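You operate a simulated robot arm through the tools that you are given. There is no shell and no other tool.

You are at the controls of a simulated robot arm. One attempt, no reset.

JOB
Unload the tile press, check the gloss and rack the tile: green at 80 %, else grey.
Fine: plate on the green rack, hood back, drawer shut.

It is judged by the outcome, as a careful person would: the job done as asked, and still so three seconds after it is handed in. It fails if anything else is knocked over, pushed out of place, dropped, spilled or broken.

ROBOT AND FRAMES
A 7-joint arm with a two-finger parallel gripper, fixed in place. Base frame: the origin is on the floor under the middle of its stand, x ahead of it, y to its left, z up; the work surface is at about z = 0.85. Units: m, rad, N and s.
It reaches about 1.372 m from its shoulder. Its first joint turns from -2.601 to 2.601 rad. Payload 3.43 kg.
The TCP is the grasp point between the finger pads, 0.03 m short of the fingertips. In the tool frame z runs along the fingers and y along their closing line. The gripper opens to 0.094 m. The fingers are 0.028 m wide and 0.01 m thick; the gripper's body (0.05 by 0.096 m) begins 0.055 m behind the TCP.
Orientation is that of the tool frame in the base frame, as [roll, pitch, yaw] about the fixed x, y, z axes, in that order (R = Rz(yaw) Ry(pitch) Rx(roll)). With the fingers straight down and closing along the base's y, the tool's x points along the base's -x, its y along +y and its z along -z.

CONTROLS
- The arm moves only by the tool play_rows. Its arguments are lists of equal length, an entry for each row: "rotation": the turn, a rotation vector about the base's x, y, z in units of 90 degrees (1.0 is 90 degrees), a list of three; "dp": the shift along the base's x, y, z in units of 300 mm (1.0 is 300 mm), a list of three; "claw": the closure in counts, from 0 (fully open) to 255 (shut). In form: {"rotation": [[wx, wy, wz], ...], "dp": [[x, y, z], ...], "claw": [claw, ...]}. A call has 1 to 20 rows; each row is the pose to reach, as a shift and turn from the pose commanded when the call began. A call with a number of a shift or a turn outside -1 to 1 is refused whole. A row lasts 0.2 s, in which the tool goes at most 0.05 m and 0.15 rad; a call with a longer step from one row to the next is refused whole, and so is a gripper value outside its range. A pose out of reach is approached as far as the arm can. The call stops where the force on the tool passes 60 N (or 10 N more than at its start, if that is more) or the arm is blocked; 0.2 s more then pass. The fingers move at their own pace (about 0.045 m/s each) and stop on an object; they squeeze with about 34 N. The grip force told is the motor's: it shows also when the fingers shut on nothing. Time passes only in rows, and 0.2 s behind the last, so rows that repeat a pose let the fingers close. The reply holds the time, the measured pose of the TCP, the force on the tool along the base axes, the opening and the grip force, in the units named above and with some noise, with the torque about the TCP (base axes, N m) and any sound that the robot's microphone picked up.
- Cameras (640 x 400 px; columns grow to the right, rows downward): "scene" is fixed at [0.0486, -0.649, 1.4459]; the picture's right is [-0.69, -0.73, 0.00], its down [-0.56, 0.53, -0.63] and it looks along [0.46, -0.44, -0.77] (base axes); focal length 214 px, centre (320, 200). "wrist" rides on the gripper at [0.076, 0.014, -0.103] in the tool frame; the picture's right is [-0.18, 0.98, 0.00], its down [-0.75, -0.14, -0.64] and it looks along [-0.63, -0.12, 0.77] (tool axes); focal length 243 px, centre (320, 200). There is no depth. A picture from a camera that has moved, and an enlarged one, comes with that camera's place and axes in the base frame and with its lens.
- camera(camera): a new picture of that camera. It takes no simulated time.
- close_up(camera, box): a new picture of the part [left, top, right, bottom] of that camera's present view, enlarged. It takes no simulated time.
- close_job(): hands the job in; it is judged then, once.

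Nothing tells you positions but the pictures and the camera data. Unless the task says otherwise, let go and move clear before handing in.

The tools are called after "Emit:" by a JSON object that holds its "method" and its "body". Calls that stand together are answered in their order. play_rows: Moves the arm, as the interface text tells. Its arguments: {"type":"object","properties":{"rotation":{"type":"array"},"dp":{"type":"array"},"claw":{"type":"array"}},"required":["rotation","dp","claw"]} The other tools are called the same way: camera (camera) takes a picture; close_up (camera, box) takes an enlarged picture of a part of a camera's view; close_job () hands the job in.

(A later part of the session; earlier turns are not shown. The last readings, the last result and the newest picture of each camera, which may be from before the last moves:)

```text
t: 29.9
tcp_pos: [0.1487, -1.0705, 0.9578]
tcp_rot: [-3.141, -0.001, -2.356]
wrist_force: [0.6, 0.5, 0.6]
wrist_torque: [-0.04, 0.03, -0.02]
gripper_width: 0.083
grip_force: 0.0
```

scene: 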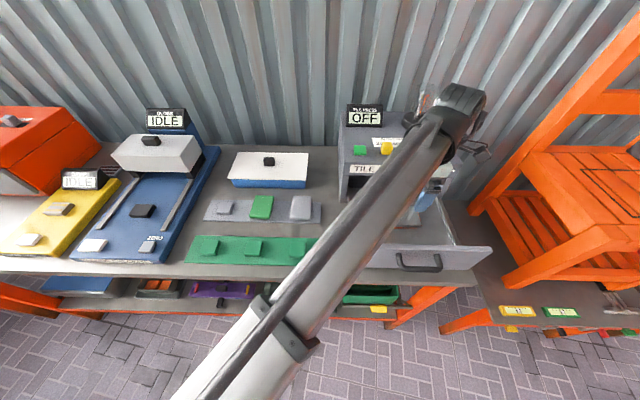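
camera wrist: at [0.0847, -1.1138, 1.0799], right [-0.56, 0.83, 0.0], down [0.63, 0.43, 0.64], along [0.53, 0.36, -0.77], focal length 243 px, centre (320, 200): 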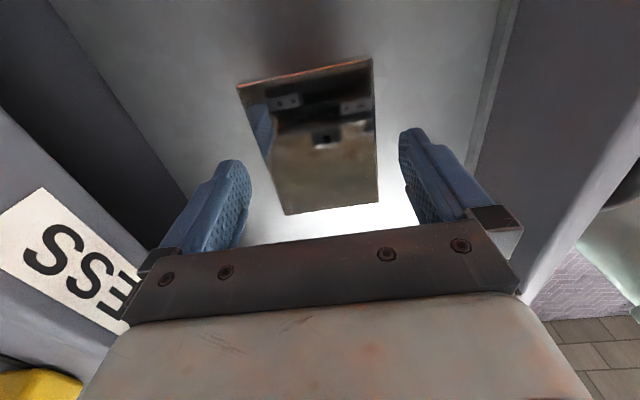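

Emit:
{"method": "play_rows", "body": {"rotation": [[0, 0, 0], [0, 0, 0], [0, 0, 0]], "dp": [[0, 0, -0.01], [0, 0, -0.017], [0, 0, -0.017]], "claw": [30, 30, 30]}}

Emit:
{"method": "close_up", "body": {"camera": "wrist", "box": [180, 20, 500, 240]}}

```text
t: 30.6
tcp_pos: [0.1488, -1.0705, 0.9517]
tcp_rot: [-3.141, -0.002, -2.359]
wrist_force: [0.1, -0.1, -0.1]
wrist_torque: [-0.01, 0.01, 0.0]
gripper_width: 0.0828
grip_force: 0.1
```

```text
1.82 times, centred on (340, 130) of wrist
camera zoom: at [0.0849, -1.1144, 1.0546], right [-0.56, 0.83, 0.0], down [0.63, 0.43, 0.64], along [0.53, 0.36, -0.77], focal length 441 px, centre (284, 327)
```

zoom: 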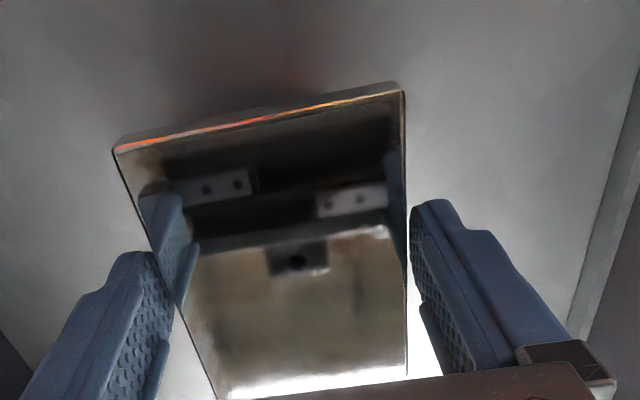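

No floor contact yet and the tips are well past the tile's edge. I'll close here and lift a little.

Emit:
{"method": "play_rows", "body": {"rotation": [[0, 0, 0], [0, 0, 0], [0, 0, 0], [0, 0, 0]], "dp": [[0, 0, 0], [0, 0, 0], [0, 0, 0], [0, 0, 0]], "claw": [60, 75, 75, 75]}}

```text
t: 31.6
tcp_pos: [0.1491, -1.0702, 0.9517]
tcp_rot: [-3.141, -0.003, -2.36]
wrist_force: [-0.4, -0.3, -0.3]
wrist_torque: [0.03, 0.04, 0.0]
gripper_width: 0.0745
grip_force: 34.6
```

Emit:
{"method": "play_rows", "body": {"rotation": [[0, 0, 0], [0, 0, 0], [0, 0, 0], [0, 0, 0], [0, 0, 0], [0, 0, 0]], "dp": [[0, 0, 0], [0, 0, 0.03], [0, 0, 0.07], [0, 0, 0.12], [0, 0, 0.17], [0, 0, 0.2]], "claw": [100, 100, 100, 100, 100, 100]}}

Emit:
{"method": "camera", "body": {"camera": "wrist"}}

Emit:
{"method": "camera", "body": {"camera": "scene"}}

```text
t: 33.0
tcp_pos: [0.15, -1.0716, 1.0109]
tcp_rot: [-3.14, 0.0, -2.358]
wrist_force: [-0.4, -0.4, -2.5]
wrist_torque: [-0.01, 0.03, 0.0]
gripper_width: 0.0743
grip_force: 34.0
```

```text
taken
camera wrist: at [0.0853, -1.1159, 1.1135], right [-0.56, 0.83, 0.0], down [0.63, 0.43, 0.64], along [0.53, 0.36, -0.77], focal length 243 px, centre (320, 200)
```

wrist: 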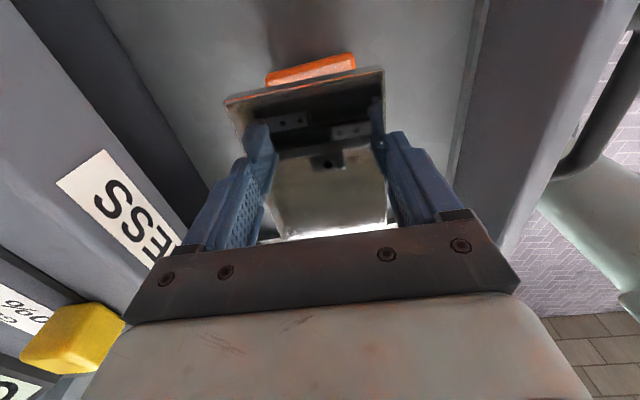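

```text
taken
```

scene: 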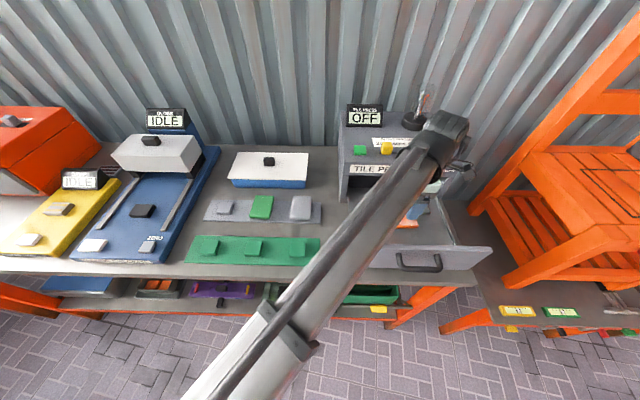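

The tile is off its peg in the drawer and held firmly. Before carrying it over, I'll study the checker closely from the scene camera.

Emit:
{"method": "close_up", "body": {"camera": "scene", "box": [60, 90, 230, 196]}}

Emit:
{"method": "close_up", "body": {"camera": "scene", "box": [60, 175, 200, 270]}}

Emit:
{"method": "close_up", "body": {"camera": "scene", "box": [170, 180, 340, 280]}}

```text
3.76 times, centred on (145, 143) of scene
camera zoom: at [0.0486, -0.649, 1.4459], right [-0.69, -0.73, 0.0], down [-0.56, 0.53, -0.63], along [0.46, -0.44, -0.77], focal length 807 px, centre (979, 415)
```

zoom: 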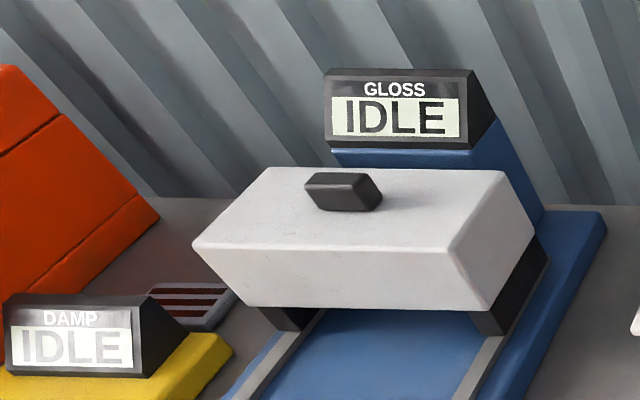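

```text
4.21 times, centred on (130, 222) of scene
camera zoom: at [0.0486, -0.649, 1.4459], right [-0.69, -0.73, 0.0], down [-0.56, 0.53, -0.63], along [0.46, -0.44, -0.77], focal length 903 px, centre (1120, 105)
```

zoom: 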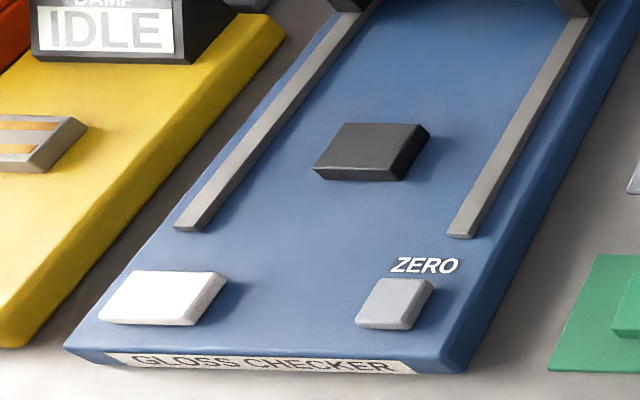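

```text
3.76 times, centred on (255, 230) of scene
camera zoom: at [0.0486, -0.649, 1.4459], right [-0.69, -0.73, 0.0], down [-0.56, 0.53, -0.63], along [0.46, -0.44, -0.77], focal length 807 px, centre (565, 87)
```

zoom: 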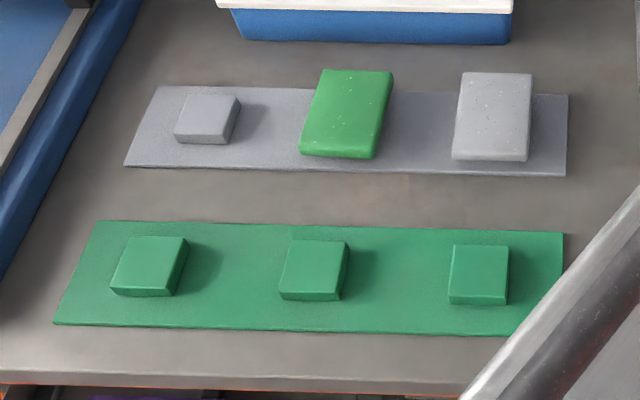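

I place the checker's pedestal at about p≈-0.154, q≈0.889, with its top near z≈0.90, between two rails that carry the hood. I'll lift the tile higher and carry it left in stages.

Emit:
{"method": "play_rows", "body": {"rotation": [[0, 0, 0], [0, 0, 0], [0, 0, 0], [0, 0, 0], [0, 0, 0], [0, 0, 0], [0, 0, 0], [0, 0, 0], [0, 0, 0], [0, 0, 0], [0, 0, 0], [0, 0, 0], [0, 0, 0], [0, 0, 0], [0, 0, 0], [0, 0, 0]], "dp": [[0, 0, 0.08], [0, 0, 0.18], [0, 0, 0.28], [0.03, 0.03, 0.33], [0.1, 0.1, 0.35], [0.18, 0.18, 0.35], [0.26, 0.26, 0.35], [0.34, 0.34, 0.35], [0.42, 0.42, 0.35], [0.5, 0.5, 0.35], [0.58, 0.58, 0.35], [0.66, 0.66, 0.35], [0.74, 0.74, 0.35], [0.82, 0.82, 0.35], [0.88, 0.88, 0.35], [0.9, 0.9, 0.35]], "claw": [100, 100, 100, 100, 100, 100, 100, 100, 100, 100, 100, 100, 100, 100, 100, 100]}}

Emit:
{"method": "camera", "body": {"camera": "scene"}}

Emit:
{"method": "camera", "body": {"camera": "wrist"}}

```text
t: 36.5
tcp_pos: [0.4176, -0.8, 1.117]
tcp_rot: [3.141, -0.002, -2.359]
wrist_force: [-0.2, 0.2, -2.9]
wrist_torque: [-0.01, -0.02, 0.01]
gripper_width: 0.0745
grip_force: 33.9
```

```text
taken
```

scene: 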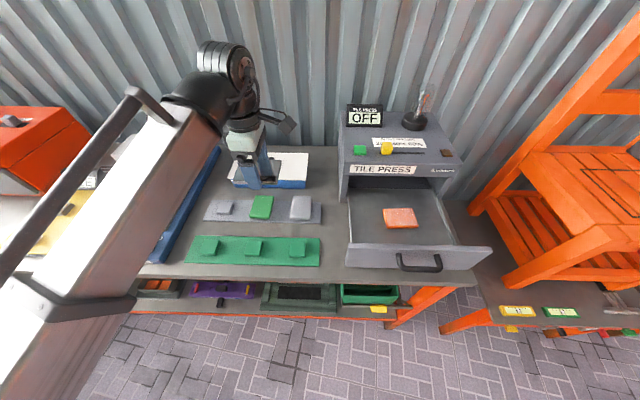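

```text
taken
camera wrist: at [0.3539, -0.8448, 1.2199], right [-0.56, 0.83, 0.0], down [0.63, 0.43, 0.64], along [0.53, 0.36, -0.77], focal length 243 px, centre (320, 200)
```

wrist: 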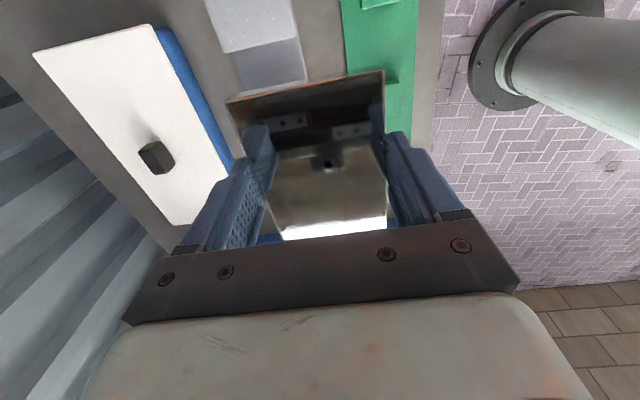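

The tile is stable in the grip. There's an orange block left in the drawer, so I'll check whether it's a support or a second tile.

Emit:
{"method": "close_up", "body": {"camera": "scene", "box": [340, 160, 500, 280]}}

Emit:
{"method": "close_up", "body": {"camera": "scene", "box": [370, 195, 430, 240]}}

Emit:
{"method": "close_up", "body": {"camera": "scene", "box": [200, 90, 330, 200]}}

```text
3.33 times, centred on (420, 220) of scene
camera zoom: at [0.0486, -0.649, 1.4459], right [-0.69, -0.73, 0.0], down [-0.56, 0.53, -0.63], along [0.46, -0.44, -0.77], focal length 715 px, centre (-13, 133)
```

zoom: 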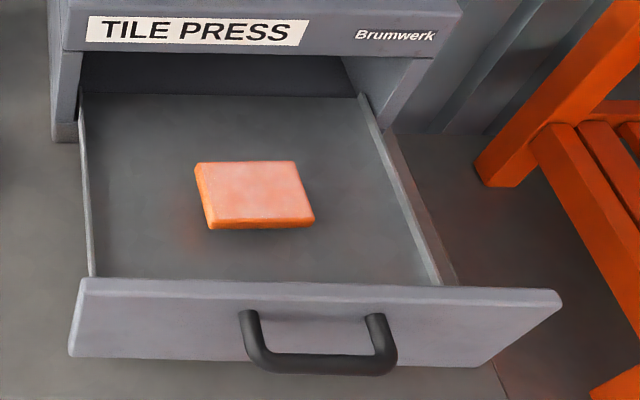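

```text
8.89 times, centred on (400, 218) of scene
camera zoom: at [0.0486, -0.649, 1.4459], right [-0.69, -0.73, 0.0], down [-0.56, 0.53, -0.63], along [0.46, -0.44, -0.77], focal length 1906 px, centre (-391, 44)
```

zoom: 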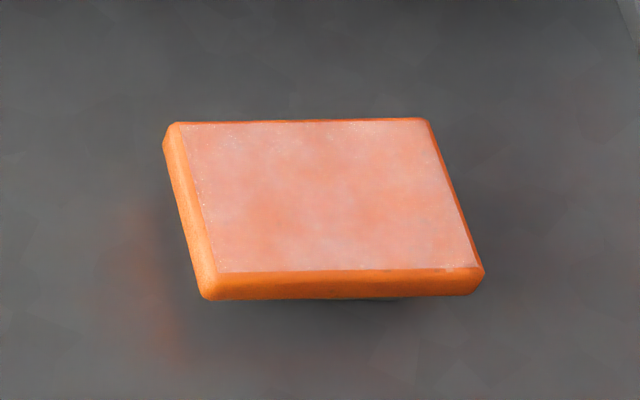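

```text
3.64 times, centred on (265, 145) of scene
camera zoom: at [0.0486, -0.649, 1.4459], right [-0.69, -0.73, 0.0], down [-0.56, 0.53, -0.63], along [0.46, -0.44, -0.77], focal length 780 px, centre (520, 400)
```

zoom: 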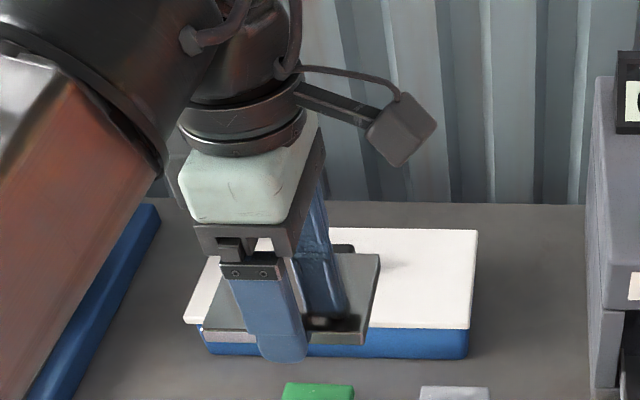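

That changes the picture: the orange piece is the actual tile, and what I'm holding is a polished cover plate that lay on top of it. The job wants the plate on the green rack, so I'll put it on a green peg first. I'll move so the wrist camera can see the right-hand green peg.

Emit:
{"method": "play_rows", "body": {"rotation": [[0, 0, 0], [0, 0, 0], [0, 0, 0], [0, 0, 0]], "dp": [[-0.1, 0, 0], [-0.2, 0, 0], [-0.285, 0, 0], [-0.285, 0, 0]], "claw": [100, 100, 100, 100]}}

Emit:
{"method": "camera", "body": {"camera": "wrist"}}

Emit:
{"method": "close_up", "body": {"camera": "wrist", "box": [300, 0, 460, 100]}}

Emit:
{"method": "camera", "body": {"camera": "scene"}}

```text
t: 37.5
tcp_pos: [0.3327, -0.7975, 1.1182]
tcp_rot: [-3.142, -0.002, -2.358]
wrist_force: [-0.8, -0.7, -2.8]
wrist_torque: [0.02, -0.01, 0.0]
gripper_width: 0.0743
grip_force: 34.0
```

```text
taken
camera wrist: at [0.2696, -0.8421, 1.2207], right [-0.56, 0.83, 0.0], down [0.63, 0.43, 0.64], along [0.53, 0.36, -0.77], focal length 243 px, centre (320, 200)
```

wrist: 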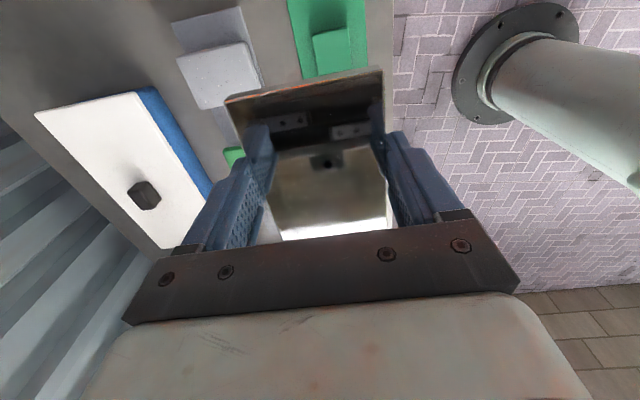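

```text
4.00 times, centred on (380, 50) of wrist
camera zoom: at [0.2696, -0.8421, 1.2207], right [-0.56, 0.83, 0.0], down [0.63, 0.43, 0.64], along [0.53, 0.36, -0.77], focal length 970 px, centre (80, 800)
```

zoom: 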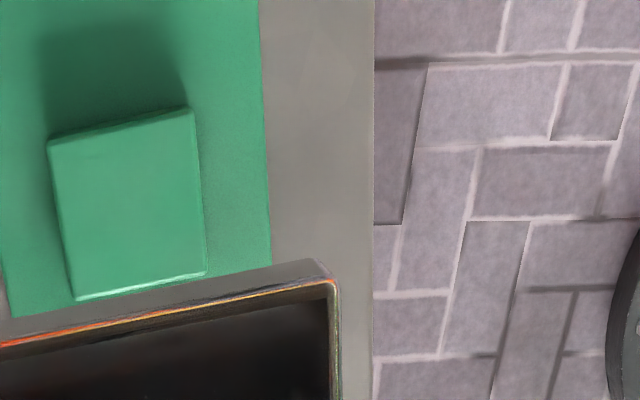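

```text
taken
```

scene: 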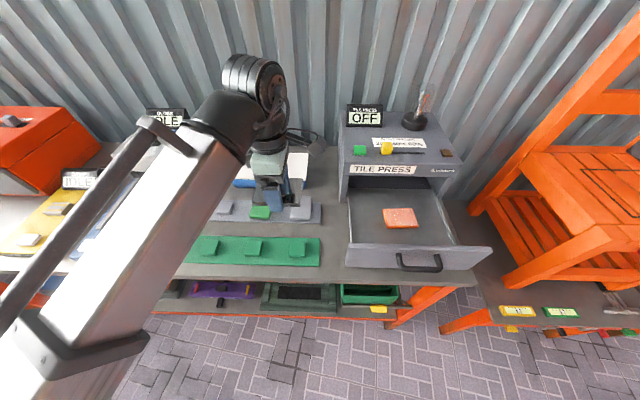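

I place the right green peg's centre at about p≈0.350, q≈0.780, top z≈0.869. I'll position the plate above it and lower most of the way.

Emit:
{"method": "play_rows", "body": {"rotation": [[0, 0, 0], [0, 0, 0], [0, 0, 0], [0, 0, 0], [0, 0, 0], [0, 0, 0], [0, 0, 0], [0, 0, 0], [0, 0, 0]], "dp": [[-0.06, -0.006, 0], [-0.1, -0.01, -0.06], [-0.1, -0.01, -0.17], [-0.1, -0.01, -0.28], [-0.1, -0.01, -0.39], [-0.1, -0.01, -0.5], [-0.1, -0.01, -0.6], [-0.1, -0.01, -0.69], [-0.1, -0.01, -0.69]], "claw": [100, 100, 100, 100, 100, 100, 100, 100, 100]}}

Emit:
{"method": "camera", "body": {"camera": "scene"}}

Emit:
{"method": "close_up", "body": {"camera": "scene", "box": [240, 190, 350, 270]}}

Emit:
{"method": "camera", "body": {"camera": "wrist"}}

```text
t: 39.5
tcp_pos: [0.3033, -0.8029, 0.9106]
tcp_rot: [-3.14, -0.002, -2.358]
wrist_force: [0.0, 0.2, -2.5]
wrist_torque: [-0.02, -0.02, -0.01]
gripper_width: 0.0745
grip_force: 33.9
```

```text
taken
```

scene: 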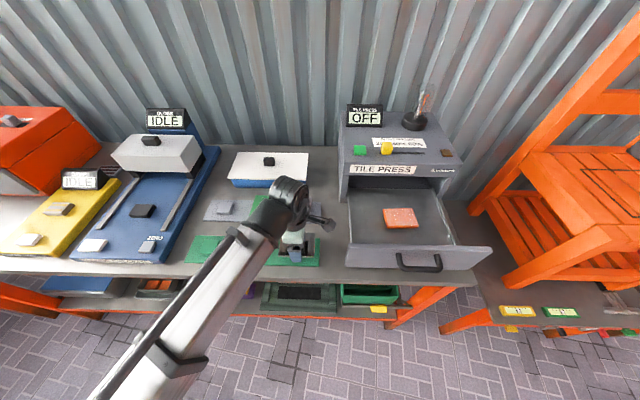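

```text
5.00 times, centred on (295, 230) of scene
camera zoom: at [0.0486, -0.649, 1.4459], right [-0.69, -0.73, 0.0], down [-0.56, 0.53, -0.63], along [0.46, -0.44, -0.77], focal length 1072 px, centre (445, 50)
```

zoom: 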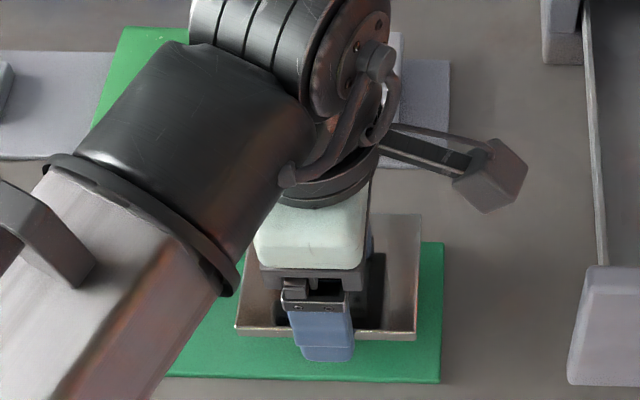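

```text
taken
camera wrist: at [0.2391, -0.8469, 1.0139], right [-0.56, 0.83, 0.0], down [0.63, 0.43, 0.64], along [0.53, 0.36, -0.77], focal length 243 px, centre (320, 200)
```

wrist: 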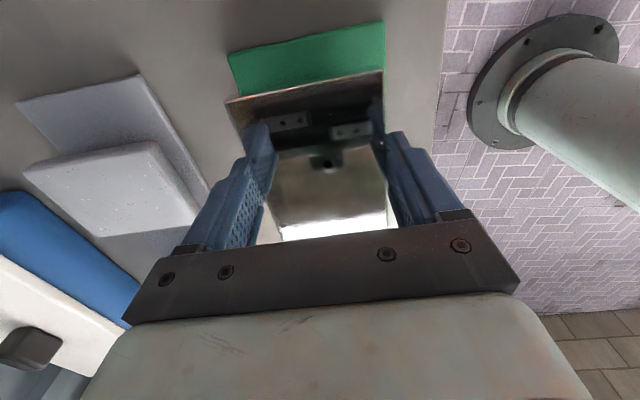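

The plate is over the peg. I'll lower in small steps and watch the force for contact.

Emit:
{"method": "play_rows", "body": {"rotation": [[0, 0, 0], [0, 0, 0], [0, 0, 0], [0, 0, 0]], "dp": [[0, 0.003, -0.017], [0, 0.003, -0.034], [0, 0.003, -0.047], [0, 0.003, -0.047]], "claw": [100, 100, 100, 100]}}

Emit:
{"method": "play_rows", "body": {"rotation": [[0, 0, 0], [0, 0, 0]], "dp": [[0, 0, -0.01], [0, 0, -0.01]], "claw": [100, 100]}}

```text
t: 40.5
tcp_pos: [0.3038, -0.8037, 0.8957]
tcp_rot: [3.141, -0.002, -2.357]
wrist_force: [-0.4, -0.6, -3.3]
wrist_torque: [-0.04, -0.02, -0.01]
gripper_width: 0.0747
grip_force: 34.1
```

```text
t: 41.0
tcp_pos: [0.3024, -0.8026, 0.8933]
tcp_rot: [-3.139, -0.005, -2.359]
wrist_force: [-1.3, -5.2, 22.7]
wrist_torque: [-0.12, 0.02, 0.01]
gripper_width: 0.0749
grip_force: 34.3
```

Contact came right at the expected height, so the plate is resting on the peg. I'll ease off the press force, open and check it before rising.

Emit:
{"method": "play_rows", "body": {"rotation": [[0, 0, 0], [0, 0, 0], [0, 0, 0], [0, 0, 0], [0, 0, 0], [0, 0, 0]], "dp": [[0, 0, 0.008], [0, 0, 0.008], [0, 0, 0.008], [0, 0, 0.008], [0, 0, 0.008], [0, 0, 0.008]], "claw": [100, 60, 40, 20, 5, 5]}}

Emit:
{"method": "close_up", "body": {"camera": "scene", "box": [240, 190, 350, 270]}}

Emit:
{"method": "camera", "body": {"camera": "wrist"}}

```text
t: 42.5
tcp_pos: [0.303, -0.8034, 0.8959]
tcp_rot: [3.14, -0.003, -2.356]
wrist_force: [-0.2, -0.2, -0.4]
wrist_torque: [-0.01, 0.04, 0.01]
gripper_width: 0.0921
grip_force: 0.0
```

```text
5.00 times, centred on (295, 230) of scene
camera zoom: at [0.0486, -0.649, 1.4459], right [-0.69, -0.73, 0.0], down [-0.56, 0.53, -0.63], along [0.46, -0.44, -0.77], focal length 1072 px, centre (445, 50)
```

zoom: 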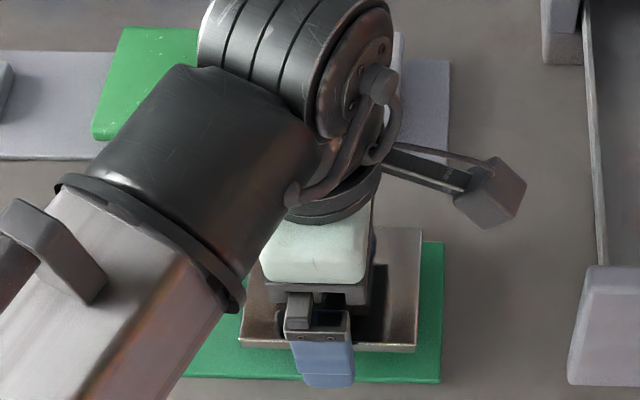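

```text
taken
camera wrist: at [0.239, -0.8475, 0.9984], right [-0.56, 0.83, 0.0], down [0.63, 0.43, 0.64], along [0.53, 0.36, -0.77], focal length 243 px, centre (320, 200)
```

wrist: 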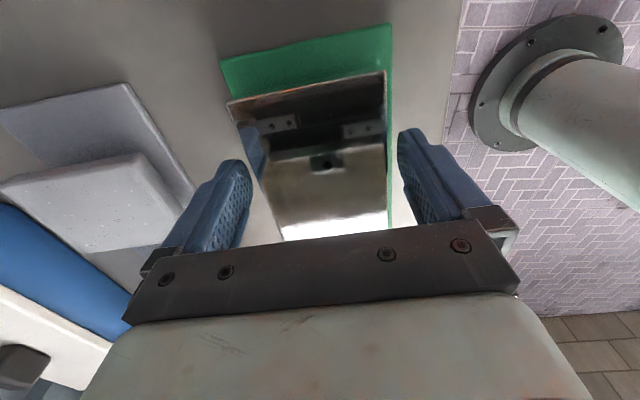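

The plate sits flat on the right green peg and the gripper is free of it. I'll rise straight up and return over the drawer for the orange tile.

Emit:
{"method": "play_rows", "body": {"rotation": [[0, 0, 0], [0, 0, 0], [0, 0, 0], [0, 0, 0], [0, 0, 0], [0, 0, 0], [0, 0, 0], [0, 0, 0], [0, 0, 0], [0, 0, 0], [0, 0, 0], [0, 0, 0], [0, 0, 0], [0, 0, 0], [0, 0, 0], [0, 0, 0], [0, 0, 0]], "dp": [[0, 0, 0.03], [0, 0, 0.08], [0, 0, 0.2], [0, 0, 0.34], [0, 0, 0.48], [0, 0, 0.6], [-0.03, -0.05, 0.7], [-0.08, -0.14, 0.73], [-0.14, -0.25, 0.73], [-0.2, -0.36, 0.73], [-0.27, -0.47, 0.73], [-0.33, -0.58, 0.73], [-0.39, -0.68, 0.73], [-0.44, -0.78, 0.73], [-0.48, -0.85, 0.73], [-0.508, -0.893, 0.73], [-0.508, -0.893, 0.73]], "claw": [0, 0, 0, 0, 0, 0, 0, 0, 0, 0, 0, 0, 0, 0, 0, 0, 0]}}

Emit:
{"method": "camera", "body": {"camera": "scene"}}

Emit:
{"method": "close_up", "body": {"camera": "wrist", "box": [220, 0, 440, 140]}}

Emit:
{"method": "close_up", "body": {"camera": "scene", "box": [180, 180, 340, 280]}}

```text
t: 46.0
tcp_pos: [0.1513, -1.0713, 1.1167]
tcp_rot: [-3.141, -0.001, -2.357]
wrist_force: [0.4, -0.5, 0.2]
wrist_torque: [0.0, 0.0, 0.01]
gripper_width: 0.0942
grip_force: 0.1
```

```text
taken
```

scene: 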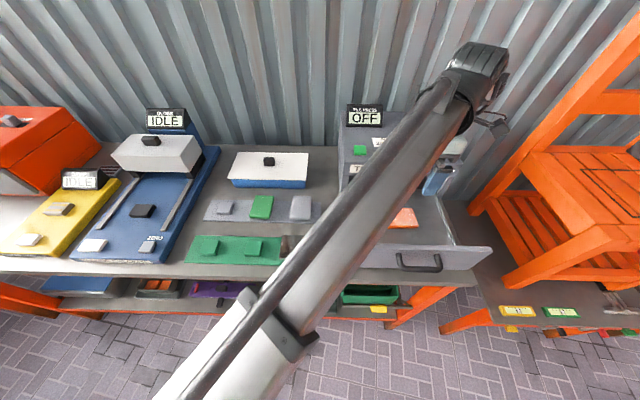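

```text
2.86 times, centred on (330, 70) of wrist
camera zoom: at [0.087, -1.1167, 1.2191], right [-0.56, 0.83, 0.0], down [0.63, 0.43, 0.64], along [0.53, 0.36, -0.77], focal length 693 px, centre (291, 571)
```

zoom: 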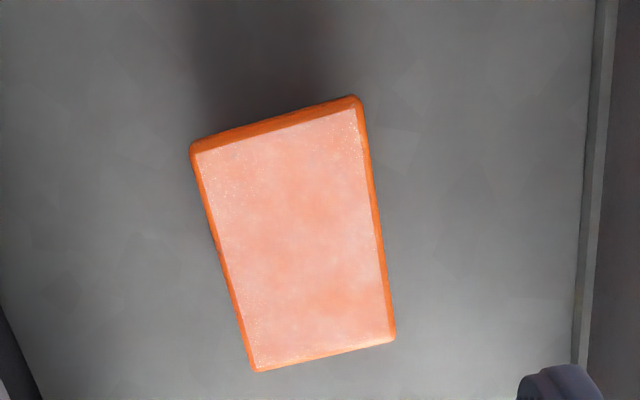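

```text
4.00 times, centred on (260, 230) of scene
camera zoom: at [0.0486, -0.649, 1.4459], right [-0.69, -0.73, 0.0], down [-0.56, 0.53, -0.63], along [0.46, -0.44, -0.77], focal length 858 px, centre (560, 80)
```

zoom: 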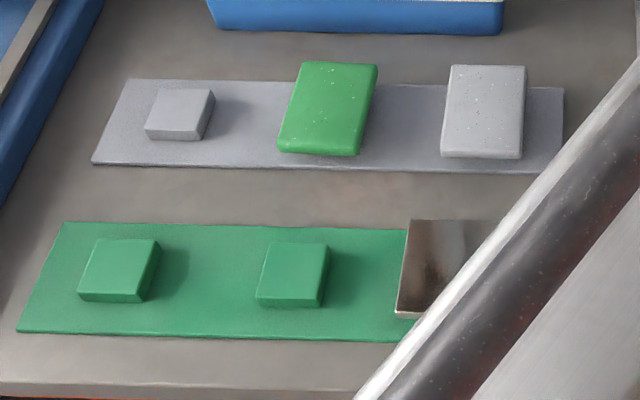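

The orange tile is about 88 × 63 mm, centred at p≈0.651, q≈0.863, right under the gripper. I'll descend in two stages and grip it.

Emit:
{"method": "play_rows", "body": {"rotation": [[0, 0, 0], [0, 0, 0], [0, 0, 0], [0, 0, 0], [0, 0, 0], [0, 0, 0], [0, 0, 0]], "dp": [[-0.002, 0.002, -0.1], [-0.004, 0.004, -0.22], [-0.004, 0.004, -0.34], [-0.004, 0.004, -0.45], [-0.004, 0.004, -0.51], [-0.004, 0.004, -0.55], [-0.004, 0.004, -0.55]], "claw": [0, 0, 0, 0, 0, 0, 0]}}

Emit:
{"method": "close_up", "body": {"camera": "wrist", "box": [180, 20, 500, 240]}}

```text
t: 47.6
tcp_pos: [0.1487, -1.0695, 0.9501]
tcp_rot: [-3.141, -0.002, -2.358]
wrist_force: [-0.2, 0.0, 0.9]
wrist_torque: [-0.01, -0.01, 0.01]
gripper_width: 0.0939
grip_force: 0.1
```

```text
1.82 times, centred on (340, 130) of wrist
camera zoom: at [0.0846, -1.1143, 1.0528], right [-0.56, 0.83, 0.0], down [0.63, 0.43, 0.64], along [0.53, 0.36, -0.77], focal length 441 px, centre (284, 327)
```

zoom: 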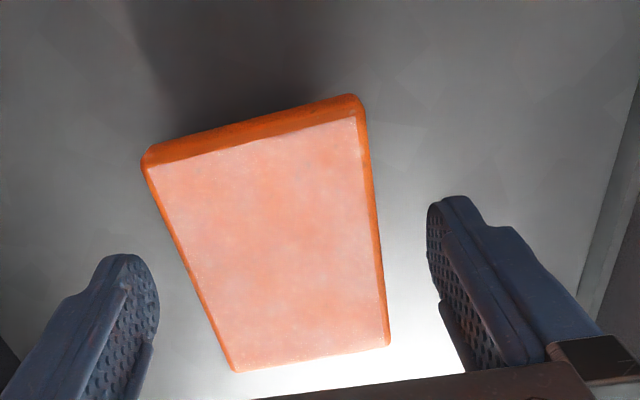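

Emit:
{"method": "play_rows", "body": {"rotation": [[0, 0, 0], [0, 0, 0], [0, 0, 0]], "dp": [[0, 0, -0.014], [0, 0, -0.027], [0, 0, -0.027]], "claw": [0, 0, 0]}}

Emit:
{"method": "play_rows", "body": {"rotation": [[0, 0, 0], [0, 0, 0], [0, 0, 0], [0, 0, 0], [0, 0, 0]], "dp": [[0, 0, 0], [0, 0, 0], [0, 0, 0], [0, 0, 0], [0, 0, 0]], "claw": [50, 80, 105, 105, 105]}}

```text
t: 48.5
tcp_pos: [0.1472, -1.069, 0.9409]
tcp_rot: [3.141, -0.001, -2.36]
wrist_force: [-0.6, 0.5, -0.6]
wrist_torque: [0.01, 0.01, 0.03]
gripper_width: 0.094
grip_force: 0.0
```

```text
t: 49.6
tcp_pos: [0.1474, -1.0683, 0.9421]
tcp_rot: [-3.139, -0.003, -2.357]
wrist_force: [-0.7, -0.8, -0.2]
wrist_torque: [0.03, -0.04, -0.01]
gripper_width: 0.0643
grip_force: 33.9
```

The gripper closed on the tile at 64 mm with normal grip force. I'll lift it and take a look.

Emit:
{"method": "play_rows", "body": {"rotation": [[0, 0, 0], [0, 0, 0], [0, 0, 0], [0, 0, 0], [0, 0, 0], [0, 0, 0], [0, 0, 0], [0, 0, 0]], "dp": [[0, 0, 0.02], [0, 0, 0.05], [0, 0, 0.12], [0, 0, 0.22], [0, 0, 0.33], [0, 0, 0.44], [0, 0, 0.55], [0, 0, 0.6]], "claw": [130, 130, 130, 130, 130, 130, 130, 130]}}

Emit:
{"method": "camera", "body": {"camera": "wrist"}}

Emit:
{"method": "camera", "body": {"camera": "scene"}}

```text
t: 51.5
tcp_pos: [0.1484, -1.0699, 1.1208]
tcp_rot: [3.141, -0.001, -2.357]
wrist_force: [0.0, 0.4, -0.8]
wrist_torque: [0.01, -0.01, -0.01]
gripper_width: 0.0642
grip_force: 33.6
```

```text
taken
camera wrist: at [0.0842, -1.1143, 1.2248], right [-0.56, 0.83, 0.0], down [0.63, 0.43, 0.64], along [0.53, 0.36, -0.77], focal length 243 px, centre (320, 200)
```

wrist: 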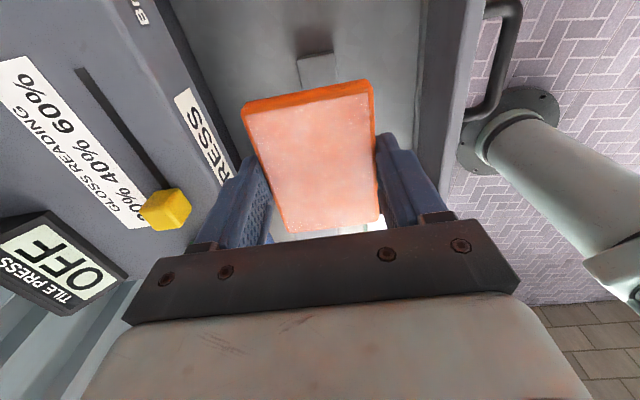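

```text
taken
```

scene: 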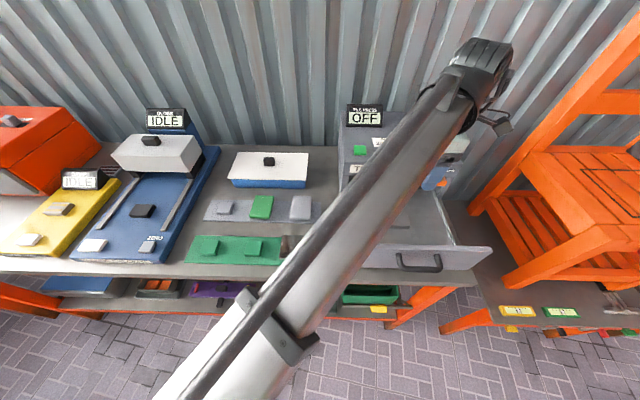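

The orange tile is held firmly, with only the support peg left in the drawer. I'll carry it left toward the gloss checker.

Emit:
{"method": "play_rows", "body": {"rotation": [[0, 0, 0], [0, 0, 0], [0, 0, 0], [0, 0, 0], [0, 0, 0], [0, 0, 0], [0, 0, 0], [0, 0, 0], [0, 0, 0], [0, 0, 0], [0, 0, 0], [0, 0, 0], [0, 0, 0], [0, 0, 0]], "dp": [[0.03, 0.03, 0], [0.09, 0.09, 0], [0.17, 0.17, 0], [0.25, 0.25, 0], [0.33, 0.33, 0], [0.41, 0.41, 0], [0.49, 0.49, 0], [0.57, 0.57, 0], [0.65, 0.65, 0], [0.73, 0.73, 0], [0.81, 0.81, 0], [0.89, 0.89, 0], [0.95, 0.95, 0], [1.0, 1.0, 0]], "claw": [130, 130, 130, 130, 130, 130, 130, 130, 130, 130, 130, 130, 130, 130]}}

Emit:
{"method": "play_rows", "body": {"rotation": [[0, 0, 0], [0, 0, 0], [0, 0, 0], [0, 0, 0], [0, 0, 0], [0, 0, 0], [0, 0, 0], [0, 0, 0], [0, 0, 0], [0, 0, 0], [0, 0, 0], [0, 0, 0]], "dp": [[0.05, 0.05, 0], [0.13, 0.13, 0], [0.21, 0.21, 0], [0.29, 0.29, 0], [0.37, 0.37, 0], [0.45, 0.45, 0], [0.53, 0.53, 0], [0.61, 0.61, 0], [0.69, 0.69, 0], [0.75, 0.75, 0], [0.8, 0.8, 0], [0.8, 0.8, 0]], "claw": [130, 130, 130, 130, 130, 130, 130, 130, 130, 130, 130, 130]}}

Emit:
{"method": "camera", "body": {"camera": "wrist"}}

Emit:
{"method": "camera", "body": {"camera": "scene"}}

```text
t: 54.5
tcp_pos: [0.4482, -0.767, 1.1196]
tcp_rot: [-3.141, -0.002, -2.359]
wrist_force: [0.6, -0.3, -0.9]
wrist_torque: [-0.01, 0.0, -0.01]
gripper_width: 0.064
grip_force: 34.2
```

```text
t: 57.0
tcp_pos: [0.6888, -0.5305, 1.1233]
tcp_rot: [3.141, -0.001, -2.357]
wrist_force: [-0.3, -0.7, -0.7]
wrist_torque: [-0.01, 0.01, 0.03]
gripper_width: 0.0641
grip_force: 34.0
```

```text
taken
camera wrist: at [0.6266, -0.5739, 1.2258], right [-0.56, 0.83, 0.0], down [0.63, 0.43, 0.64], along [0.53, 0.36, -0.77], focal length 243 px, centre (320, 200)
```

wrist: 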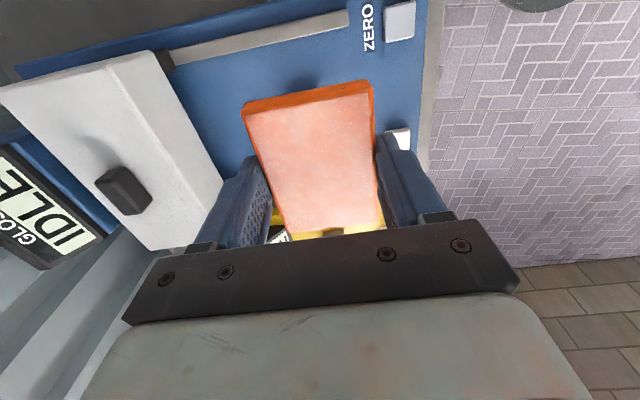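

```text
taken
```

scene: 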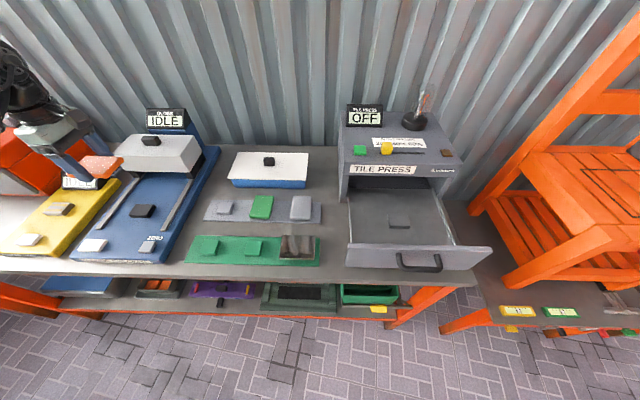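

I'll go slightly further left so the wrist camera can see the pedestal and the hood from above.

Emit:
{"method": "play_rows", "body": {"rotation": [[0, 0, 0], [0, 0, 0], [0, 0, 0], [0, 0, 0], [0, 0, 0], [0, 0, 0]], "dp": [[0.06, 0.06, 0], [0.14, 0.14, 0], [0.22, 0.22, 0], [0.3, 0.3, 0], [0.36, 0.36, 0], [0.36, 0.36, 0]], "claw": [130, 130, 130, 130, 130, 130]}}

Emit:
{"method": "camera", "body": {"camera": "wrist"}}

Emit:
{"method": "close_up", "body": {"camera": "wrist", "box": [240, 0, 440, 100]}}

Emit:
{"method": "close_up", "body": {"camera": "wrist", "box": [0, 0, 260, 180]}}

Emit:
{"method": "close_up", "body": {"camera": "scene", "box": [70, 90, 230, 270]}}

```text
t: 58.5
tcp_pos: [0.7949, -0.4204, 1.1222]
tcp_rot: [-3.141, -0.002, -2.358]
wrist_force: [-0.1, 0.4, -0.5]
wrist_torque: [0.04, 0.0, 0.02]
gripper_width: 0.0642
grip_force: 34.1
```

```text
taken
camera wrist: at [0.7318, -0.4647, 1.2246], right [-0.56, 0.83, 0.0], down [0.63, 0.43, 0.64], along [0.53, 0.36, -0.77], focal length 243 px, centre (320, 200)
```

wrist: 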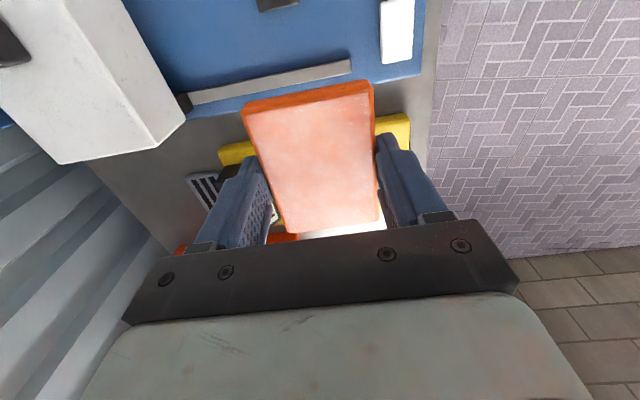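

```text
3.20 times, centred on (340, 50) of wrist
camera zoom: at [0.7318, -0.4647, 1.2246], right [-0.56, 0.83, 0.0], down [0.63, 0.43, 0.64], along [0.53, 0.36, -0.77], focal length 776 px, centre (256, 680)
```

zoom: 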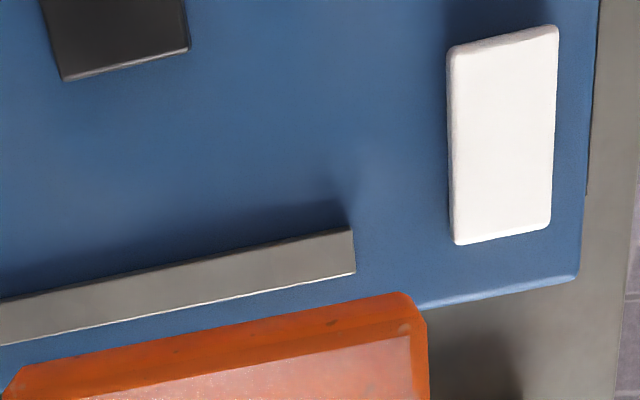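

```text
2.22 times, centred on (130, 90) of wrist
camera zoom: at [0.7318, -0.4647, 1.2246], right [-0.56, 0.83, 0.0], down [0.63, 0.43, 0.64], along [0.53, 0.36, -0.77], focal length 539 px, centre (742, 444)
```

zoom: 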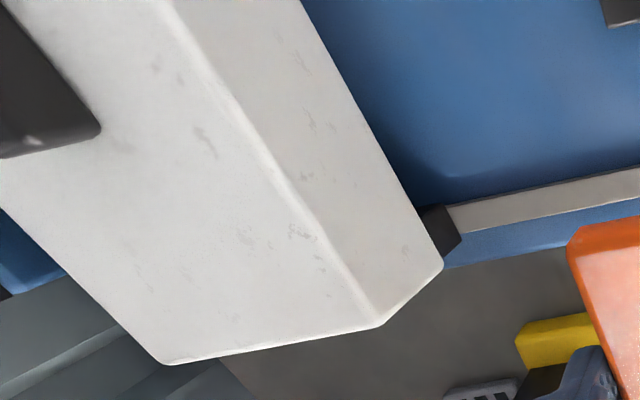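

```text
2.22 times, centred on (150, 180) of scene
camera zoom: at [0.0486, -0.649, 1.4459], right [-0.69, -0.73, 0.0], down [-0.56, 0.53, -0.63], along [0.46, -0.44, -0.77], focal length 477 px, centre (698, 244)
```

zoom: 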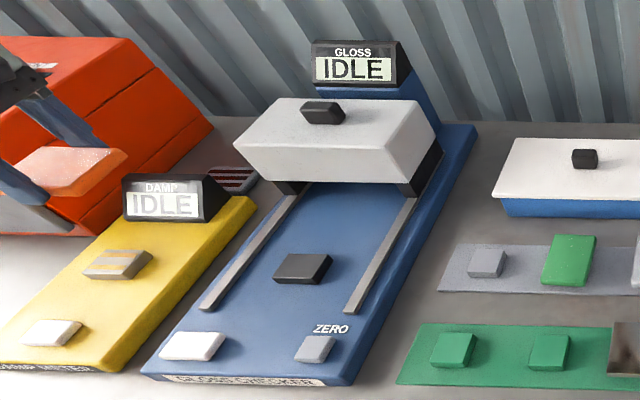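

The pedestal centre is at p≈-0.154, q≈0.890, z≈0.899, and the hood's underside (z≈0.94) leaves room above a seated tile. I'll move over the pedestal and lower the tile to just above it.

Emit:
{"method": "play_rows", "body": {"rotation": [[0, 0, 0], [0, 0, 0], [0, 0, 0], [0, 0, 0], [0, 0, 0], [0, 0, 0], [0, 0, 0], [0, 0, 0], [0, 0, 0], [0, 0, 0], [0, 0, 0]], "dp": [[-0.04, -0.07, 0], [-0.09, -0.16, 0], [-0.14, -0.25, 0], [-0.194, -0.338, 0], [-0.194, -0.338, -0.08], [-0.194, -0.338, -0.19], [-0.194, -0.338, -0.3], [-0.194, -0.338, -0.41], [-0.194, -0.338, -0.51], [-0.194, -0.338, -0.58], [-0.194, -0.338, -0.58]], "claw": [130, 130, 130, 130, 130, 130, 130, 130, 130, 130, 130]}}

Emit:
{"method": "camera", "body": {"camera": "wrist"}}

Emit:
{"method": "close_up", "body": {"camera": "scene", "box": [70, 140, 230, 260]}}

```text
t: 60.9
tcp_pos: [0.7404, -0.5226, 0.946]
tcp_rot: [3.141, -0.002, -2.358]
wrist_force: [0.1, -1.1, -0.7]
wrist_torque: [-0.03, 0.02, -0.03]
gripper_width: 0.0639
grip_force: 34.2
```

```text
taken
camera wrist: at [0.6764, -0.5671, 1.0491], right [-0.56, 0.83, 0.0], down [0.63, 0.43, 0.64], along [0.53, 0.36, -0.77], focal length 243 px, centre (320, 200)
```

wrist: 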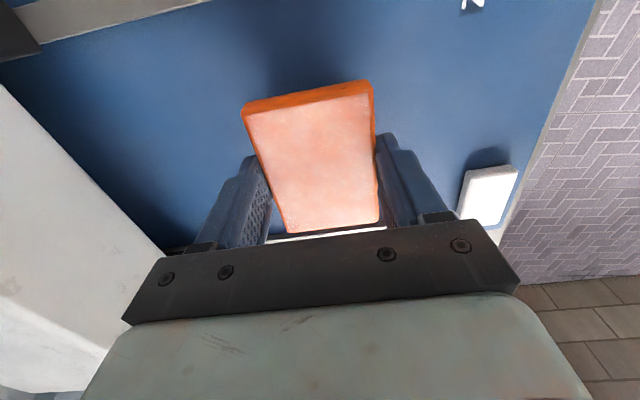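

```text
3.33 times, centred on (150, 200) of scene
camera zoom: at [0.0486, -0.649, 1.4459], right [-0.69, -0.73, 0.0], down [-0.56, 0.53, -0.63], along [0.46, -0.44, -0.77], focal length 715 px, centre (887, 200)
```

zoom: 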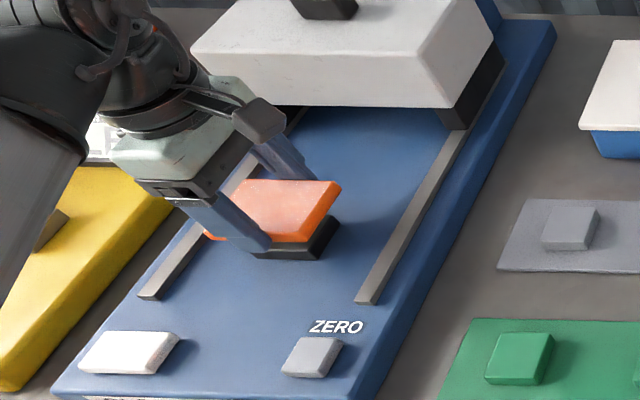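

The tile is lined up over the pedestal. I'll lower in small steps until it touches.

Emit:
{"method": "play_rows", "body": {"rotation": [[0, 0, 0], [0, 0, 0], [0, 0, 0]], "dp": [[-0.005, 0.005, -0.015], [-0.005, 0.005, -0.03], [-0.005, 0.005, -0.03]], "claw": [130, 130, 130]}}

Emit:
{"method": "play_rows", "body": {"rotation": [[0, 0, 0], [0, 0, 0]], "dp": [[0, 0, -0.012], [0, 0, -0.012]], "claw": [130, 130]}}

Emit:
{"method": "close_up", "body": {"camera": "scene", "box": [100, 175, 170, 220]}}

```text
t: 61.6
tcp_pos: [0.7374, -0.5209, 0.937]
tcp_rot: [3.141, -0.001, -2.357]
wrist_force: [-0.4, 0.1, -0.8]
wrist_torque: [-0.01, 0.01, 0.01]
gripper_width: 0.0641
grip_force: 34.2
```

```text
t: 62.2
tcp_pos: [0.7382, -0.5201, 0.934]
tcp_rot: [-3.141, -0.001, -2.357]
wrist_force: [0.3, -0.1, -0.7]
wrist_torque: [0.0, 0.0, 0.05]
gripper_width: 0.0643
grip_force: 34.8
```

```text
8.89 times, centred on (135, 198) of scene
camera zoom: at [0.0486, -0.649, 1.4459], right [-0.69, -0.73, 0.0], down [-0.56, 0.53, -0.63], along [0.46, -0.44, -0.77], focal length 1906 px, centre (1964, 222)
```

zoom: 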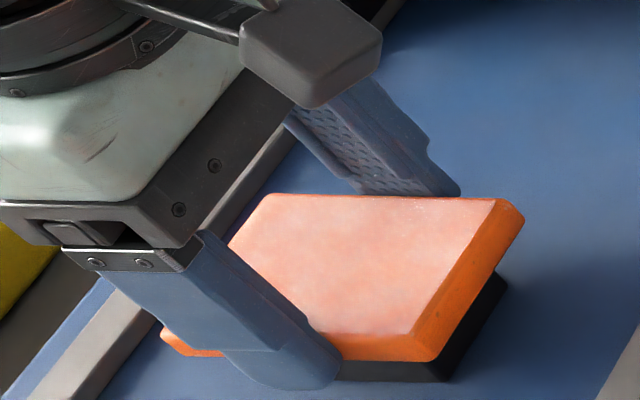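

Emit:
{"method": "play_rows", "body": {"rotation": [[0, 0, 0], [0, 0, 0]], "dp": [[0, 0, -0.01], [0, 0, -0.01]], "claw": [130, 130]}}

Emit:
{"method": "play_rows", "body": {"rotation": [[0, 0, 0], [0, 0, 0]], "dp": [[0, 0, -0.008], [0, 0, -0.008]], "claw": [130, 130]}}

```text
t: 62.9
tcp_pos: [0.7402, -0.5196, 0.9321]
tcp_rot: [3.141, -0.003, -2.358]
wrist_force: [0.1, -0.2, -1.1]
wrist_torque: [0.04, -0.03, -0.03]
gripper_width: 0.064
grip_force: 34.0
```

```text
t: 63.5
tcp_pos: [0.7371, -0.5199, 0.9289]
tcp_rot: [3.142, -0.002, -2.359]
wrist_force: [0.3, 1.0, -0.8]
wrist_torque: [0.01, -0.01, -0.02]
gripper_width: 0.0641
grip_force: 33.8
```

Emit:
{"method": "play_rows", "body": {"rotation": [[0, 0, 0], [0, 0, 0]], "dp": [[0, 0, -0.007], [0, 0, -0.007]], "claw": [130, 130]}}

Emit:
{"method": "close_up", "body": {"camera": "scene", "box": [100, 175, 170, 220]}}

```text
t: 64.0
tcp_pos: [0.7376, -0.5209, 0.9274]
tcp_rot: [-3.141, -0.001, -2.358]
wrist_force: [-0.2, -0.5, -0.2]
wrist_torque: [-0.02, 0.01, 0.03]
gripper_width: 0.064
grip_force: 34.3
```

```text
8.89 times, centred on (135, 198) of scene
camera zoom: at [0.0486, -0.649, 1.4459], right [-0.69, -0.73, 0.0], down [-0.56, 0.53, -0.63], along [0.46, -0.44, -0.77], focal length 1906 px, centre (1964, 222)
```

zoom: 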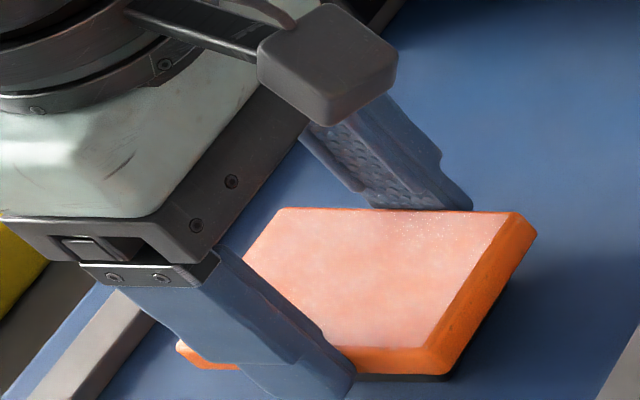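

Emit:
{"method": "play_rows", "body": {"rotation": [[0, 0, 0], [0, 0, 0]], "dp": [[0, 0, -0.006], [0, 0, -0.006]], "claw": [130, 130]}}

```text
t: 64.7
tcp_pos: [0.7374, -0.52, 0.9253]
tcp_rot: [-3.141, -0.003, -2.358]
wrist_force: [-0.1, 0.0, -0.4]
wrist_torque: [0.01, 0.02, 0.03]
gripper_width: 0.064
grip_force: 34.2
```

Emit:
{"method": "play_rows", "body": {"rotation": [[0, 0, 0], [0, 0, 0]], "dp": [[0, 0, -0.006], [0, 0, -0.006]], "claw": [130, 130]}}

Emit:
{"method": "close_up", "body": {"camera": "scene", "box": [100, 175, 170, 220]}}

```text
t: 65.2
tcp_pos: [0.736, -0.5208, 0.9237]
tcp_rot: [-3.141, -0.002, -2.358]
wrist_force: [0.0, 0.0, -1.2]
wrist_torque: [-0.01, -0.02, -0.02]
gripper_width: 0.0641
grip_force: 34.0
```

```text
8.89 times, centred on (135, 198) of scene
camera zoom: at [0.0486, -0.649, 1.4459], right [-0.69, -0.73, 0.0], down [-0.56, 0.53, -0.63], along [0.46, -0.44, -0.77], focal length 1906 px, centre (1964, 222)
```

zoom: 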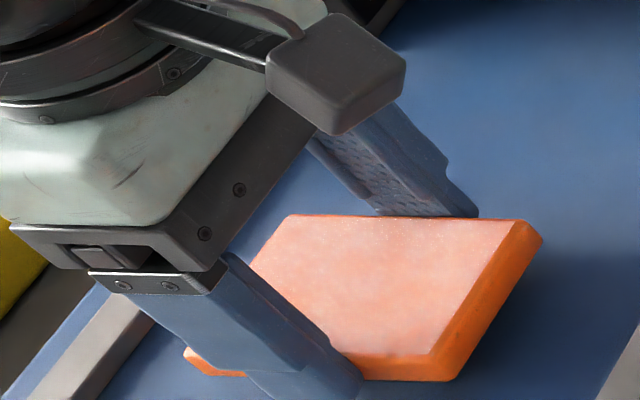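

Emit:
{"method": "play_rows", "body": {"rotation": [[0, 0, 0], [0, 0, 0]], "dp": [[0, 0, -0.007], [0, 0, -0.007]], "claw": [130, 130]}}

```text
t: 65.8
tcp_pos: [0.7377, -0.52, 0.9226]
tcp_rot: [-3.138, -0.002, -2.358]
wrist_force: [2.8, -2.5, 17.9]
wrist_torque: [0.17, -0.05, -0.02]
gripper_width: 0.0639
grip_force: 34.1
```

Contact with the pedestal. I'll ease off, open gently and check the tile sits properly.

Emit:
{"method": "play_rows", "body": {"rotation": [[0, 0, 0], [0, 0, 0], [0, 0, 0], [0, 0, 0], [0, 0, 0], [0, 0, 0]], "dp": [[0, 0, 0.006], [0, 0, 0.006], [0, 0, 0.006], [0, 0, 0.006], [0, 0, 0.006], [0, 0, 0.006]], "claw": [100, 70, 50, 40, 40, 40]}}

Emit:
{"method": "close_up", "body": {"camera": "scene", "box": [100, 175, 170, 220]}}

```text
t: 67.2
tcp_pos: [0.7366, -0.5205, 0.9226]
tcp_rot: [3.14, -0.002, -2.359]
wrist_force: [0.5, -0.2, -0.4]
wrist_torque: [0.0, -0.04, 0.01]
gripper_width: 0.079
grip_force: 0.0
```

```text
8.89 times, centred on (135, 198) of scene
camera zoom: at [0.0486, -0.649, 1.4459], right [-0.69, -0.73, 0.0], down [-0.56, 0.53, -0.63], along [0.46, -0.44, -0.77], focal length 1906 px, centre (1964, 222)
```

zoom: 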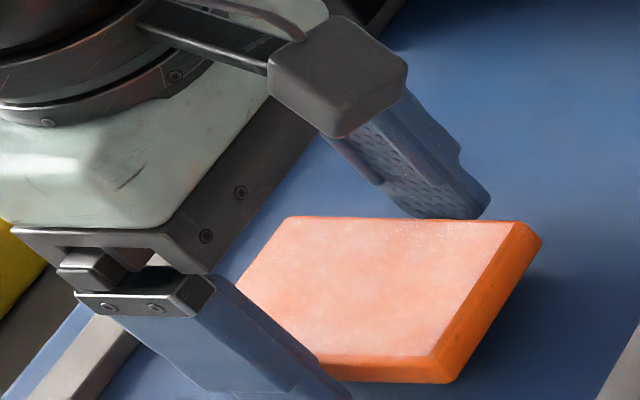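

The tile sits squarely on the pedestal. I'll rise straight up, then move toward the hood knob to look at it.

Emit:
{"method": "play_rows", "body": {"rotation": [[0, 0, 0], [0, 0, 0], [0, 0, 0], [0, 0, 0], [0, 0, 0], [0, 0, 0], [0, 0, 0], [0, 0, 0], [0, 0, 0], [0, 0, 0], [0, 0, 0], [0, 0, 0]], "dp": [[0, 0, 0], [0, 0, 0.03], [0, 0, 0.1], [0, 0, 0.24], [0, 0, 0.38], [0, 0, 0.52], [0, 0, 0.66], [0, 0, 0.8], [0.1, -0.06, 0.9], [0.24, -0.15, 0.9], [0.38, -0.24, 0.9], [0.38, -0.24, 0.9]], "claw": [10, 0, 0, 0, 0, 0, 0, 0, 0, 0, 0, 0]}}

Emit:
{"method": "camera", "body": {"camera": "wrist"}}

Emit:
{"method": "camera", "body": {"camera": "scene"}}

```text
t: 69.8
tcp_pos: [0.8498, -0.5913, 1.1962]
tcp_rot: [3.141, -0.001, -2.357]
wrist_force: [0.0, 0.0, -0.9]
wrist_torque: [0.0, -0.02, -0.01]
gripper_width: 0.0939
grip_force: 0.0
```

```text
taken
camera wrist: at [0.7861, -0.6352, 1.2989], right [-0.56, 0.83, 0.0], down [0.63, 0.43, 0.64], along [0.53, 0.36, -0.77], focal length 243 px, centre (320, 200)
```

wrist: 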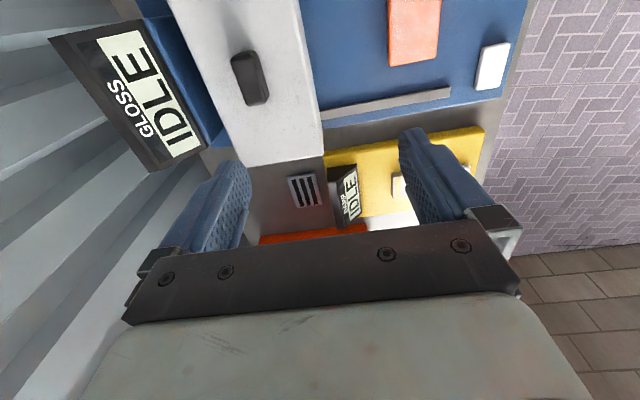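

```text
taken
```

scene: 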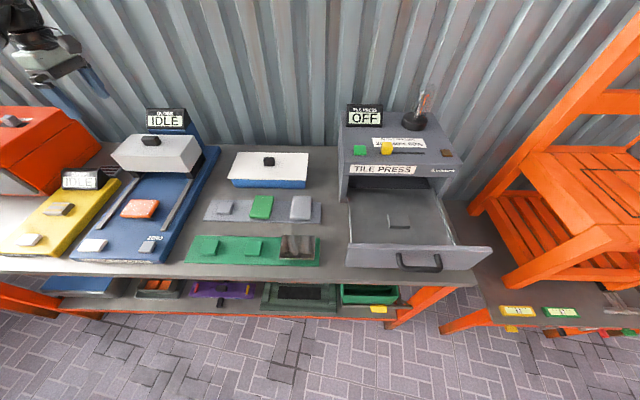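

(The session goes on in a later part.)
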